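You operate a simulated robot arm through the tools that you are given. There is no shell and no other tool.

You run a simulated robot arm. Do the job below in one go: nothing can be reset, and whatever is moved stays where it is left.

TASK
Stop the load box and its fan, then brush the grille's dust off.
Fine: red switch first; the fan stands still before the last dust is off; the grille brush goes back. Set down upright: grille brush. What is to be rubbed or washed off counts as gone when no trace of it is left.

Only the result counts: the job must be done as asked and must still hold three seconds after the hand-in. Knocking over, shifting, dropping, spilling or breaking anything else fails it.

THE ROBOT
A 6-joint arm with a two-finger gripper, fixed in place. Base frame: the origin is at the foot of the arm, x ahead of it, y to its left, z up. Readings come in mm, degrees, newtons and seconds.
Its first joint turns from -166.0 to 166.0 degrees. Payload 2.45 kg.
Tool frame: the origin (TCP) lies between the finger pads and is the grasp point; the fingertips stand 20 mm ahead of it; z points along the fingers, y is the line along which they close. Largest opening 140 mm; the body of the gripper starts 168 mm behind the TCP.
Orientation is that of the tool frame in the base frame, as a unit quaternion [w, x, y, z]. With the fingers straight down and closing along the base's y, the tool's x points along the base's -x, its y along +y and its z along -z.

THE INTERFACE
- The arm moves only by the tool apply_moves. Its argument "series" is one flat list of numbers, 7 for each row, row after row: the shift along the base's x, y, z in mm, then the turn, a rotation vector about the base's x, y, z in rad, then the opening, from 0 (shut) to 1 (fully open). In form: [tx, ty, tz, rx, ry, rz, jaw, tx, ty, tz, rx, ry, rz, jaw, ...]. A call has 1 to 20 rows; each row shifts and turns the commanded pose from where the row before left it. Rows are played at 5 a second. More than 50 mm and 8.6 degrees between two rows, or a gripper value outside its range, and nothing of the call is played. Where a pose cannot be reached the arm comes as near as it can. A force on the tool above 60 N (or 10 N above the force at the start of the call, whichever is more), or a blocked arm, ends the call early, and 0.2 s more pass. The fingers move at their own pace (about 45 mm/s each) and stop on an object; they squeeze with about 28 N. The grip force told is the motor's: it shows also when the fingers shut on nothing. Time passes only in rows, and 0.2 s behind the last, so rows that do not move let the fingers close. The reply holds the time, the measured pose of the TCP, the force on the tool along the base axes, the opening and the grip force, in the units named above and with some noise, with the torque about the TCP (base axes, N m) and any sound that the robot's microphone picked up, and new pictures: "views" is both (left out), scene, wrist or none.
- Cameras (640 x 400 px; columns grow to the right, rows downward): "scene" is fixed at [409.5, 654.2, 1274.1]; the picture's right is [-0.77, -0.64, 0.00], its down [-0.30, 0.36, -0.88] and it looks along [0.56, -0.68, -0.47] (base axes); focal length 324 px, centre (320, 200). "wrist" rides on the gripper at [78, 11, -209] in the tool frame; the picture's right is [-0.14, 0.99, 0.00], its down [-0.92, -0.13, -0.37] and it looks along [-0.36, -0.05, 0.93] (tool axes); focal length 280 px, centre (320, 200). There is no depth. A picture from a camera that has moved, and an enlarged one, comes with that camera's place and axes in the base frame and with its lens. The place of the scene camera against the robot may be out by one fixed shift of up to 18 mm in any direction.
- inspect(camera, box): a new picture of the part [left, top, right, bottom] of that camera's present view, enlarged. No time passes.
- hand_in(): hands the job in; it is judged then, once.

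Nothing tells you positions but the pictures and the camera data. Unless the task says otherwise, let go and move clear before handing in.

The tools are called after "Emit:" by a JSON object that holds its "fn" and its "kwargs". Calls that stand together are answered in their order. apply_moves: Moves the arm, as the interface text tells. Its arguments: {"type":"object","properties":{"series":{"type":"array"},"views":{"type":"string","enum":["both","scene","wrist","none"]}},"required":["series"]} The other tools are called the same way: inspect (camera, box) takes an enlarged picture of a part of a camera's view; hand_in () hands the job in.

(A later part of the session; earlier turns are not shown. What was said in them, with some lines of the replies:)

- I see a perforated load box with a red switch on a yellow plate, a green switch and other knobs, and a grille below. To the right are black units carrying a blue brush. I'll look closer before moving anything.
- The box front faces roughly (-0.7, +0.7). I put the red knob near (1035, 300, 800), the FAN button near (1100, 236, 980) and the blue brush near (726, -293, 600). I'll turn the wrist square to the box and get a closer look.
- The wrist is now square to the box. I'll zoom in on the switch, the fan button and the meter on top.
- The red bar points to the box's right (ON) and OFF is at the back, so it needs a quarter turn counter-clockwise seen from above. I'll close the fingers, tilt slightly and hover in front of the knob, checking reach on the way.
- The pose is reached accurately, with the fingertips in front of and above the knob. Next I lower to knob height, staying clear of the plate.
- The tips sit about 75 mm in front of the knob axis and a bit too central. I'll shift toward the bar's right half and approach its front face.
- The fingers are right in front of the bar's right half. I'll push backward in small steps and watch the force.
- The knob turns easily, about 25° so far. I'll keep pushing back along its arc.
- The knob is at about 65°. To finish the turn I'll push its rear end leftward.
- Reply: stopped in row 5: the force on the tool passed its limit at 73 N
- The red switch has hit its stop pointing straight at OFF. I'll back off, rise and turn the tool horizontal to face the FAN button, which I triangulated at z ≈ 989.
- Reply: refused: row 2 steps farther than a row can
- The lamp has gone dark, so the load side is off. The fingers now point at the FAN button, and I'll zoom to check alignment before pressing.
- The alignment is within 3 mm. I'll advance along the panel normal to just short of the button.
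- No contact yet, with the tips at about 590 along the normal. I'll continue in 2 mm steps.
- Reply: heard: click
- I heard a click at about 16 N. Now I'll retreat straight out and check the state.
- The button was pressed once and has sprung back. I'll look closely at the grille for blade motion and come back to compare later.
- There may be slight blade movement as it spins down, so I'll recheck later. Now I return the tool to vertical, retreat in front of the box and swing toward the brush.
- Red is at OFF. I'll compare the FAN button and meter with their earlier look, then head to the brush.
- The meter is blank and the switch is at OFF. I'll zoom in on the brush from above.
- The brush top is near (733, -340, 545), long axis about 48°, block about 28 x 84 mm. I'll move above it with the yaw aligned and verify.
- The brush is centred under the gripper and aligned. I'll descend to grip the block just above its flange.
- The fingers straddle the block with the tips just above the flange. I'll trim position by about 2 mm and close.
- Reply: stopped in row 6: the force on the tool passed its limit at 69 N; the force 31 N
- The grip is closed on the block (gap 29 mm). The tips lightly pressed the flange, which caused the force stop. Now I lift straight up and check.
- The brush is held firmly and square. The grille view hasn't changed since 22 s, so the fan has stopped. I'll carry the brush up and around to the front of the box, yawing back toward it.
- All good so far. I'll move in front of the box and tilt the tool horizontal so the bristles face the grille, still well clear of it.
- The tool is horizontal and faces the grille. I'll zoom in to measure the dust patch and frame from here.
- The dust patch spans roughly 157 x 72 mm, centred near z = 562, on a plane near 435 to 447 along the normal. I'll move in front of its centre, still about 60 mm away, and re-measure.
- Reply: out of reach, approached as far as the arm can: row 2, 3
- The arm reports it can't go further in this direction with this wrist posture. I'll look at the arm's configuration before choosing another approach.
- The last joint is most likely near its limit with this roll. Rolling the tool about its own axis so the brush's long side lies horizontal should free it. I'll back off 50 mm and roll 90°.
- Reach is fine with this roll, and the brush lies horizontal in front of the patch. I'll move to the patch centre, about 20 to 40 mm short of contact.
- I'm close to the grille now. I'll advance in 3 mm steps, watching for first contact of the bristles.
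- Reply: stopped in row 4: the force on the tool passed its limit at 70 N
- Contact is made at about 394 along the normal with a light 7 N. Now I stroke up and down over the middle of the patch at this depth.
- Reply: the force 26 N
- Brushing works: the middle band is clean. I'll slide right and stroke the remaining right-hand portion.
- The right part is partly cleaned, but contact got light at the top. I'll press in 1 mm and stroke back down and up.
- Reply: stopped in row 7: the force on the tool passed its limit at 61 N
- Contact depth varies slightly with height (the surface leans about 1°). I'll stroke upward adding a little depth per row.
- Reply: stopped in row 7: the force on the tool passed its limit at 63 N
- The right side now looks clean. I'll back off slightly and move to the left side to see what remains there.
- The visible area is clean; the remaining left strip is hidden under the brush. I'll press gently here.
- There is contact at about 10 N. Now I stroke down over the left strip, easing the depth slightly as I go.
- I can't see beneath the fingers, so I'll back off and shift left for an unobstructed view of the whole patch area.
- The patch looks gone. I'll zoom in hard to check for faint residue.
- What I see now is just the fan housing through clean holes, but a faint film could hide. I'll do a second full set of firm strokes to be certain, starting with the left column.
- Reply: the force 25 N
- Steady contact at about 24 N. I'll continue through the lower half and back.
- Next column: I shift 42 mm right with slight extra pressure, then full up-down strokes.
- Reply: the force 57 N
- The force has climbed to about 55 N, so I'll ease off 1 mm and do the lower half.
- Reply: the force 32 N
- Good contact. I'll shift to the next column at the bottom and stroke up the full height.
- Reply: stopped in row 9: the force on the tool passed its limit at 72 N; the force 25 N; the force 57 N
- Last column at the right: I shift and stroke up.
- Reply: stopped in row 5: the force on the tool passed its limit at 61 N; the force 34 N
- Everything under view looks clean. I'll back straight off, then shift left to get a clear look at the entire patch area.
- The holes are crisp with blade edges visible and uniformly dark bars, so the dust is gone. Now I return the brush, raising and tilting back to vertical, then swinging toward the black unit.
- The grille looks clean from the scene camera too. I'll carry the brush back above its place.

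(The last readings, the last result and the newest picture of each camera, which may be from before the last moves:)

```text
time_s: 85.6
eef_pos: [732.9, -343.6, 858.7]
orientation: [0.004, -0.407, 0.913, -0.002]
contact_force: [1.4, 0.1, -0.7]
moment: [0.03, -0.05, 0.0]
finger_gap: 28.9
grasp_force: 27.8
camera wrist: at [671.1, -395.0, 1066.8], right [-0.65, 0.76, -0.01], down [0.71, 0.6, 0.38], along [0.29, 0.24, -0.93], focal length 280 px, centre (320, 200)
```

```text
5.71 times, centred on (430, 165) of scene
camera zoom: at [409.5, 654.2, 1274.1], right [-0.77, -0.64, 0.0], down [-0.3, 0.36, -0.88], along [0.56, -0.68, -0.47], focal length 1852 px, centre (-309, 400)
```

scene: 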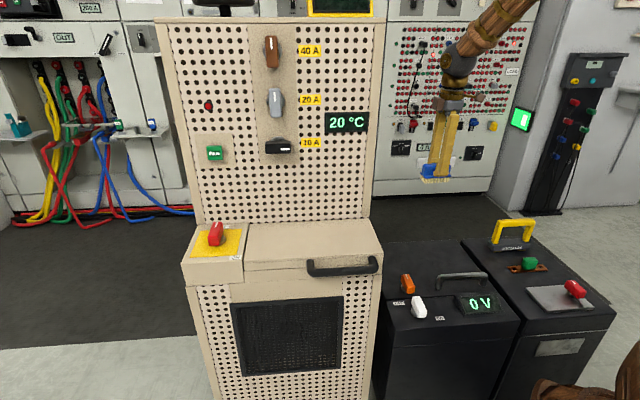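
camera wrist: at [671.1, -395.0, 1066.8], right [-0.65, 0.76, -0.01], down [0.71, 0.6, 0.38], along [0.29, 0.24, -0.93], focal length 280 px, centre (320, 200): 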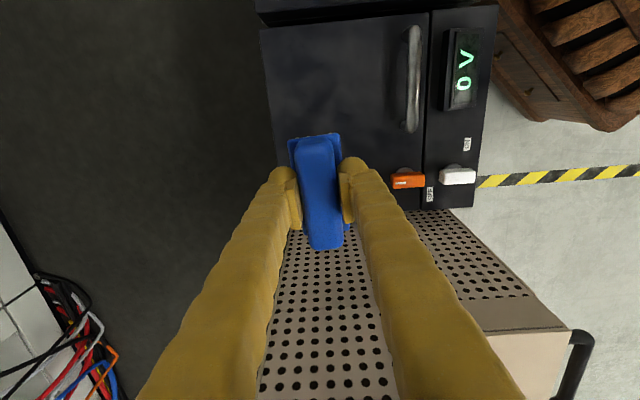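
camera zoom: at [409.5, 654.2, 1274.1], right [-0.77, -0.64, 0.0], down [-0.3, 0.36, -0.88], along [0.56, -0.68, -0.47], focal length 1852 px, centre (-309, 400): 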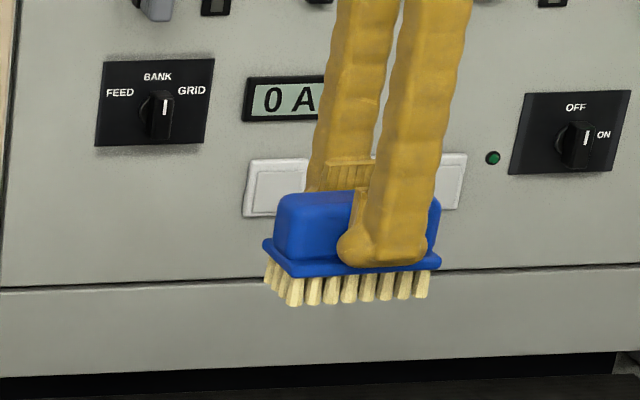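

The grille is clean and the brush hasn't shifted in the grip. I'll lower it over its original spot.

Emit:
{"fn": "apply_moves", "kwargs": {"series": [0, 0, -48, 0, 0, 0, 0, 0, 0, -48, 0, 0, 0, 0, 0, 0, -48, 0, 0, 0, 0, 0, 0, -48, 0, 0, 0, 0, 0, 0, -48, 0, 0, 0, 0, 0, 0, -48, 0, 0, 0, 0, 0, 0, -10, 0, 0, 0, 0, 0, 0, -8, 0, 0, 0, 0, 0, 0, 0, 0, 0, 0, 0], "views": "both"}}

Emit:
{"fn": "inspect", "kwargs": {"camera": "scene", "box": [380, 210, 460, 270]}}

```text
time_s: 87.6
eef_pos: [733.2, -343.7, 552.1]
orientation: [0.005, -0.407, 0.913, -0.002]
contact_force: [-0.6, 0.1, -0.8]
moment: [-0.05, 0.01, 0.04]
finger_gap: 28.7
grasp_force: 28.1
camera wrist: at [671.6, -394.5, 761.2], right [-0.65, 0.76, -0.01], down [0.71, 0.6, 0.38], along [0.29, 0.24, -0.93], focal length 280 px, centre (320, 200)
```

scene: 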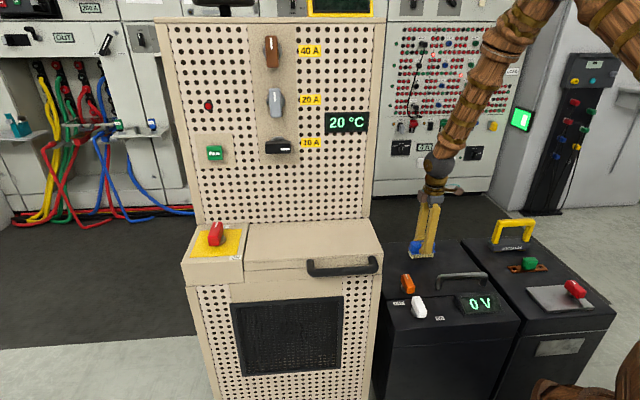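
wrist: 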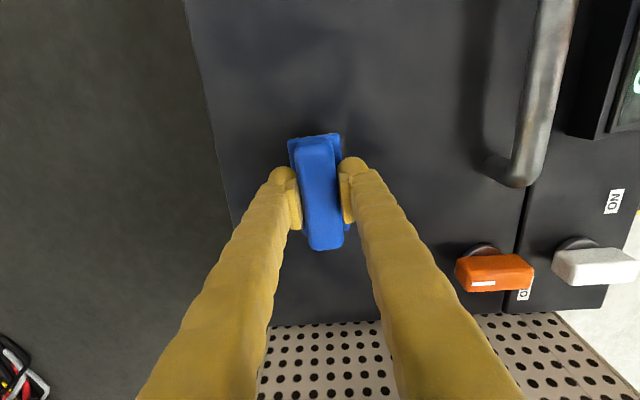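

```text
6.67 times, centred on (420, 240) of scene
camera zoom: at [409.5, 654.2, 1274.1], right [-0.77, -0.64, 0.0], down [-0.3, 0.36, -0.88], along [0.56, -0.68, -0.47], focal length 2161 px, centre (-347, -67)
```

zoom: 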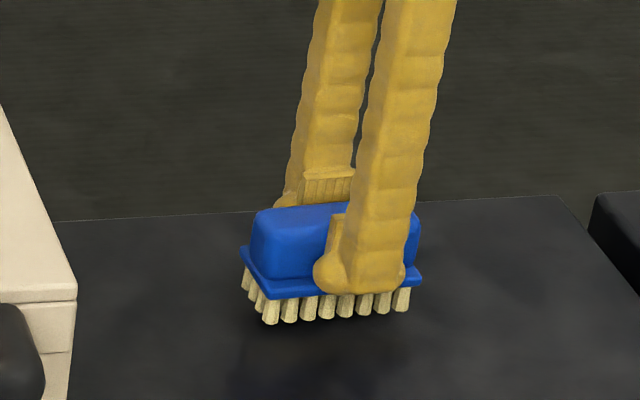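

About 8 mm remain to the surface. I'll lower in small steps until a light touch.

Emit:
{"fn": "apply_moves", "kwargs": {"series": [0, 0, -2, 0, 0, 0, 0, 0, 0, -2, 0, 0, 0, 0, 0, 0, -1.5, 0, 0, 0, 0, 0, 0, -1, 0, 0, 0, 0], "views": "none"}}

```text
time_s: 88.6
eef_pos: [732.1, -344.2, 547.4]
orientation: [0.004, -0.407, 0.913, -0.002]
contact_force: [0.2, 0.6, -1.2]
moment: [-0.01, 0.02, 0.02]
finger_gap: 28.9
grasp_force: 27.9
```

Emit:
{"fn": "apply_moves", "kwargs": {"series": [0, 0, -0.7, 0, 0, 0, 0, 0, 0, -0.7, 0, 0, 0, 0, 0, 0, -0.7, 0, 0, 0, 0, 0, 0, 0, 0, 0, 0, 0], "views": "none"}}

```text
time_s: 89.6
eef_pos: [733.0, -345.0, 546.9]
orientation: [0.004, -0.408, 0.913, -0.002]
contact_force: [-1.0, -1.2, 8.7]
moment: [0.42, -0.09, 0.01]
finger_gap: 29.1
grasp_force: 27.5
```

Light contact at about 9 N. I'll release and let the brush settle upright.

Emit:
{"fn": "apply_moves", "kwargs": {"series": [0, 0, -0.3, 0, 0, 0, 0, 0, 0, 0, 0, 0, 0, 0.25, 0, 0, 0, 0, 0, 0, 0.35, 0, 0, 0, 0, 0, 0, 0.5, 0, 0, 0, 0, 0, 0, 0.6, 0, 0, 0, 0, 0, 0, 0.6], "views": "both"}}

Emit:
{"fn": "inspect", "kwargs": {"camera": "scene", "box": [380, 210, 460, 270]}}

Emit:
{"fn": "inspect", "kwargs": {"camera": "wrist", "box": [220, 100, 400, 260]}}

```text
time_s: 91.0
eef_pos: [731.9, -342.8, 544.9]
orientation: [0.004, -0.408, 0.913, -0.001]
contact_force: [0.4, 0.5, 0.0]
moment: [-0.02, 0.01, 0.03]
finger_gap: 84.1
grasp_force: 0.0
camera wrist: at [671.1, -395.2, 752.9], right [-0.65, 0.76, -0.01], down [0.71, 0.6, 0.38], along [0.29, 0.24, -0.93], focal length 280 px, centre (320, 200)
```

scene: 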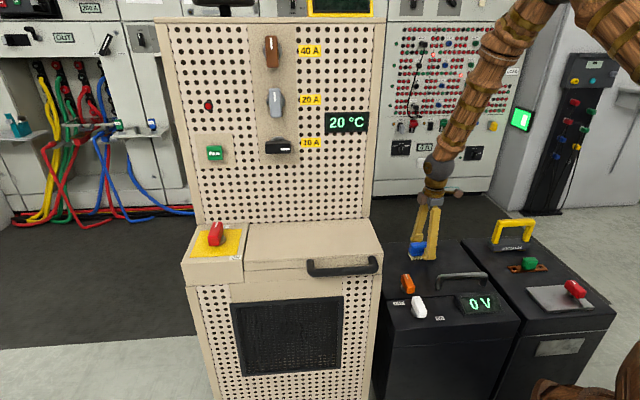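
wrist: 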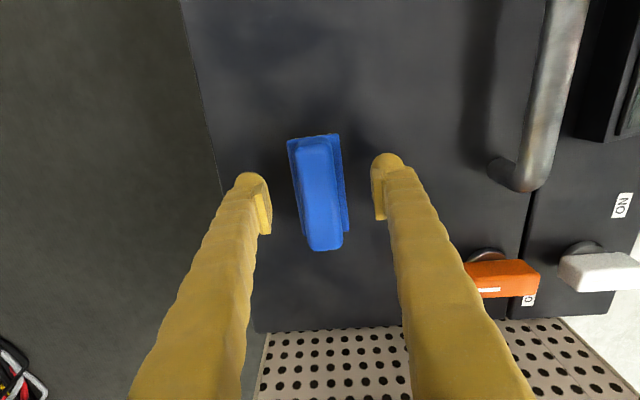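

```text
6.67 times, centred on (420, 240) of scene
camera zoom: at [409.5, 654.2, 1274.1], right [-0.77, -0.64, 0.0], down [-0.3, 0.36, -0.88], along [0.56, -0.68, -0.47], focal length 2161 px, centre (-347, -67)
```

zoom: 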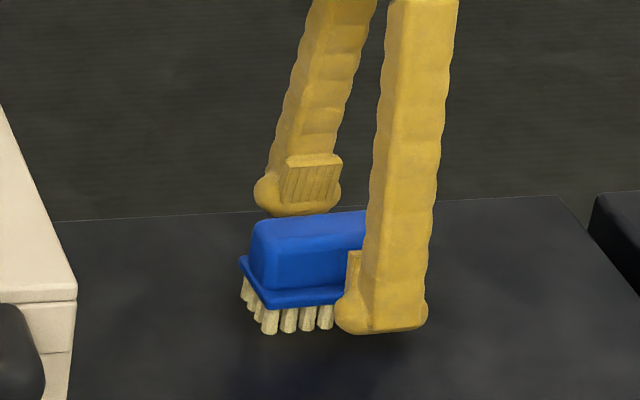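

```text
2.50 times, centred on (310, 180) of wrist
camera zoom: at [671.1, -395.2, 752.9], right [-0.65, 0.76, -0.01], down [0.71, 0.6, 0.38], along [0.29, 0.24, -0.93], focal length 701 px, centre (345, 250)
```

zoom: 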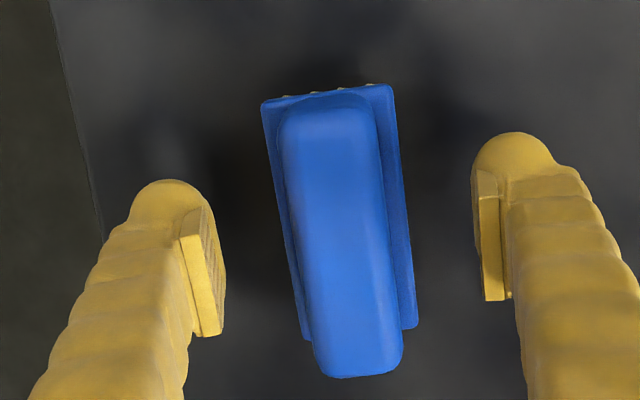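

The brush stands upright where it was. I'll raise the open gripper straight up and check the whole scene.

Emit:
{"fn": "apply_moves", "kwargs": {"series": [0, 0, 20, 0, 0, 0, 0.6, 0, 0, 40, 0, 0, 0, 0.6, 0, 0, 45, 0, 0, 0, 0.6, 0, 0, 45, 0, 0, 0, 0.6, 0, 0, 45, 0, 0, 0, 0.6, 0, 0, 45, 0, 0, 0, 0.6, 0, 0, 45, 0, 0, 0, 0.6, 0, 0, 0, 0, 0, 0, 0.6], "views": "both"}}

Emit:
{"fn": "inspect", "kwargs": {"camera": "scene", "box": [390, 230, 460, 275]}}

Emit:
{"fn": "inspect", "kwargs": {"camera": "scene", "box": [170, 200, 290, 290]}}

Emit:
{"fn": "inspect", "kwargs": {"camera": "scene", "box": [240, 300, 310, 345]}}

Emit:
{"fn": "inspect", "kwargs": {"camera": "scene", "box": [285, 298, 345, 345]}}

Emit:
{"fn": "inspect", "kwargs": {"camera": "scene", "box": [240, 330, 340, 380]}}

Emit:
{"fn": "inspect", "kwargs": {"camera": "scene", "box": [180, 0, 400, 200]}}

```text
time_s: 92.8
eef_pos: [733.8, -343.4, 831.0]
orientation: [0.005, -0.408, 0.913, -0.003]
contact_force: [-0.4, -0.7, -0.5]
moment: [-0.01, -0.02, -0.02]
finger_gap: 84.0
grasp_force: 0.0
camera wrist: at [672.0, -394.6, 1038.3], right [-0.65, 0.76, -0.01], down [0.71, 0.6, 0.38], along [0.29, 0.24, -0.93], focal length 280 px, centre (320, 200)
```

scene: 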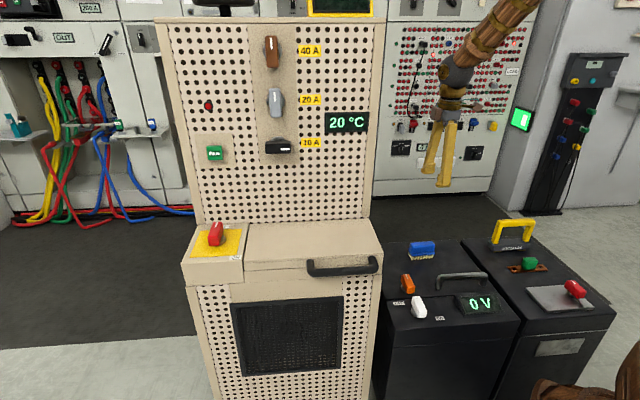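
wrist: 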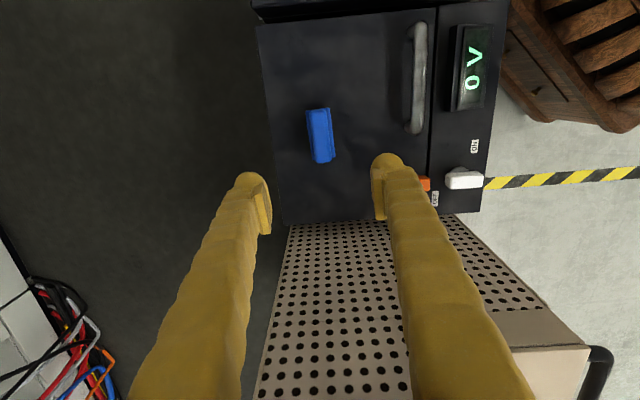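

```text
8.89 times, centred on (425, 252) of scene
camera zoom: at [409.5, 654.2, 1274.1], right [-0.77, -0.64, 0.0], down [-0.3, 0.36, -0.88], along [0.56, -0.68, -0.47], focal length 2882 px, centre (-613, -267)
```

zoom: 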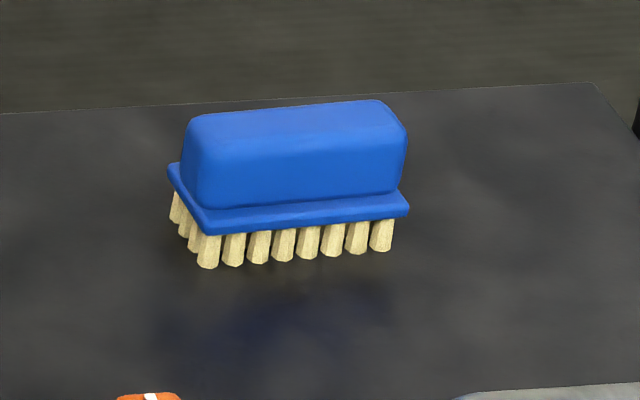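

```text
4.44 times, centred on (230, 245) of scene
camera zoom: at [409.5, 654.2, 1274.1], right [-0.77, -0.64, 0.0], down [-0.3, 0.36, -0.88], along [0.56, -0.68, -0.47], focal length 1441 px, centre (720, 0)
```

zoom: 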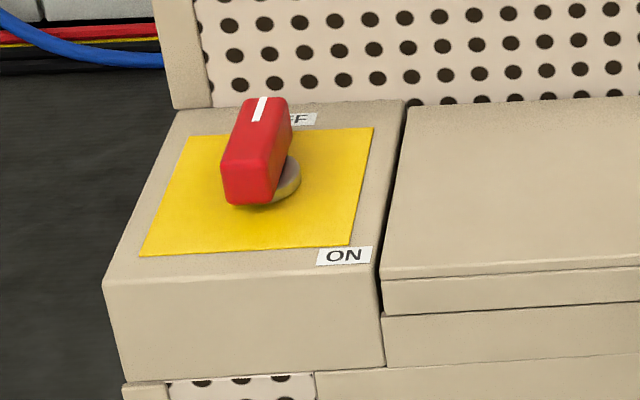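

```text
8.89 times, centred on (275, 322) of scene
camera zoom: at [409.5, 654.2, 1274.1], right [-0.77, -0.64, 0.0], down [-0.3, 0.36, -0.88], along [0.56, -0.68, -0.47], focal length 2882 px, centre (720, -889)
```

zoom: 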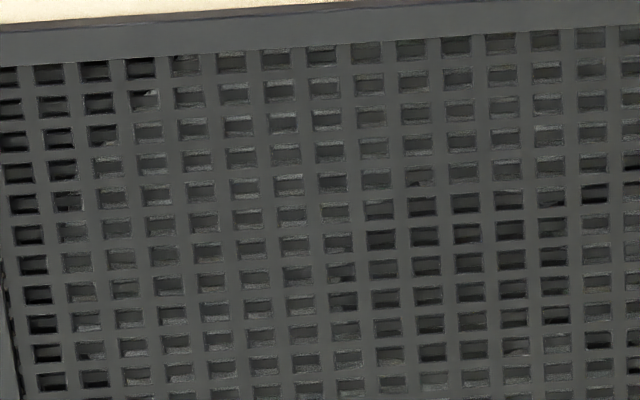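

```text
8.51 times, centred on (315, 322) of scene
camera zoom: at [409.5, 654.2, 1274.1], right [-0.77, -0.64, 0.0], down [-0.3, 0.36, -0.88], along [0.56, -0.68, -0.47], focal length 2759 px, centre (363, -834)
```

zoom: 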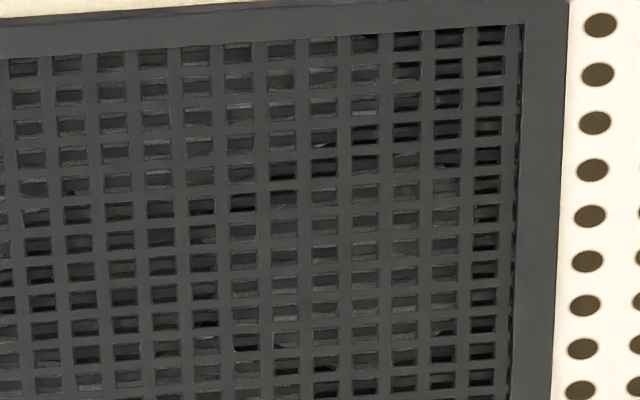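

```text
6.40 times, centred on (290, 355) of scene
camera zoom: at [409.5, 654.2, 1274.1], right [-0.77, -0.64, 0.0], down [-0.3, 0.36, -0.88], along [0.56, -0.68, -0.47], focal length 2075 px, centre (512, -792)
```

zoom: 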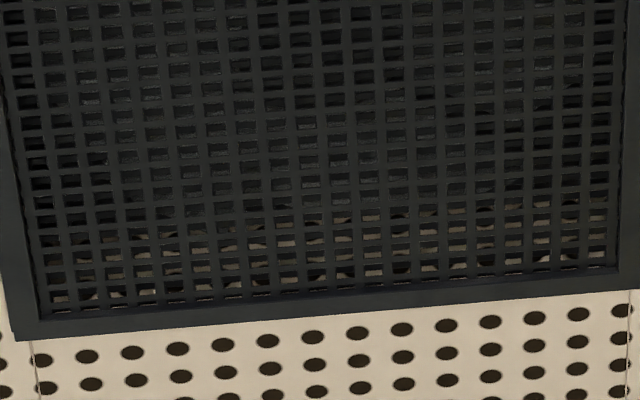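

```text
2.00 times, centred on (290, 100) of scene
camera zoom: at [409.5, 654.2, 1274.1], right [-0.77, -0.64, 0.0], down [-0.3, 0.36, -0.88], along [0.56, -0.68, -0.47], focal length 648 px, centre (380, 400)
```

zoom: 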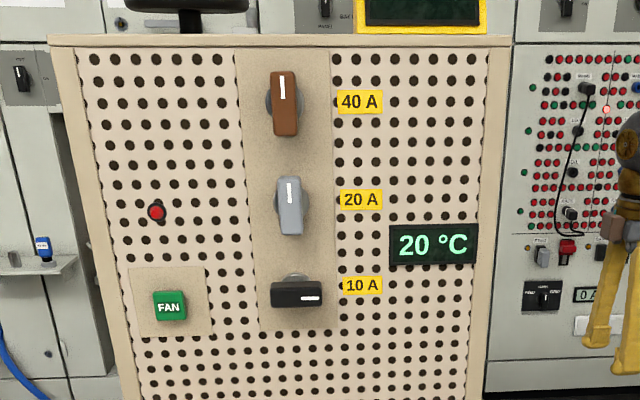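

The red switch is at OFF with the lamp and ammeter dark. The fan blades look identical in views from 22 s to now, so it's standing still, and the grille shows no dust. The brush is upright at its original spot and the gripper is open and clear, so I'm handing in.

Emit:
{"fn": "hand_in", "kwargs": {}}

```text
The job is handed in.
```

The job is handed in: the load box and its fan are off, and the dust is brushed off the grille. The result hasn't been reported back to me, so this is what I could see just before the hand-in.

- **Red switch:** I turned it first, to its stop at OFF. The red lamp went out and the ammeter on top went blank. It may sit a few degrees past straight back.
- **Fan:** I pressed the FAN button once and heard a click. The blades kept changing for a few seconds, then looked identical in every check from 22 s on. I started brushing about 20 s after that.
- **Grille:** I went over the whole patch twice. Close-ups from both cameras show clean bars and no dust.
- **Grille brush:** It stands upright on the black unit, within about a millimetre of where it was.

The tool's force limit stopped it a few times, at 61 to 73 N: when the switch hit its stop, when the fingertips touched the brush flange, and during brushing. I saw nothing knocked over or shifted.
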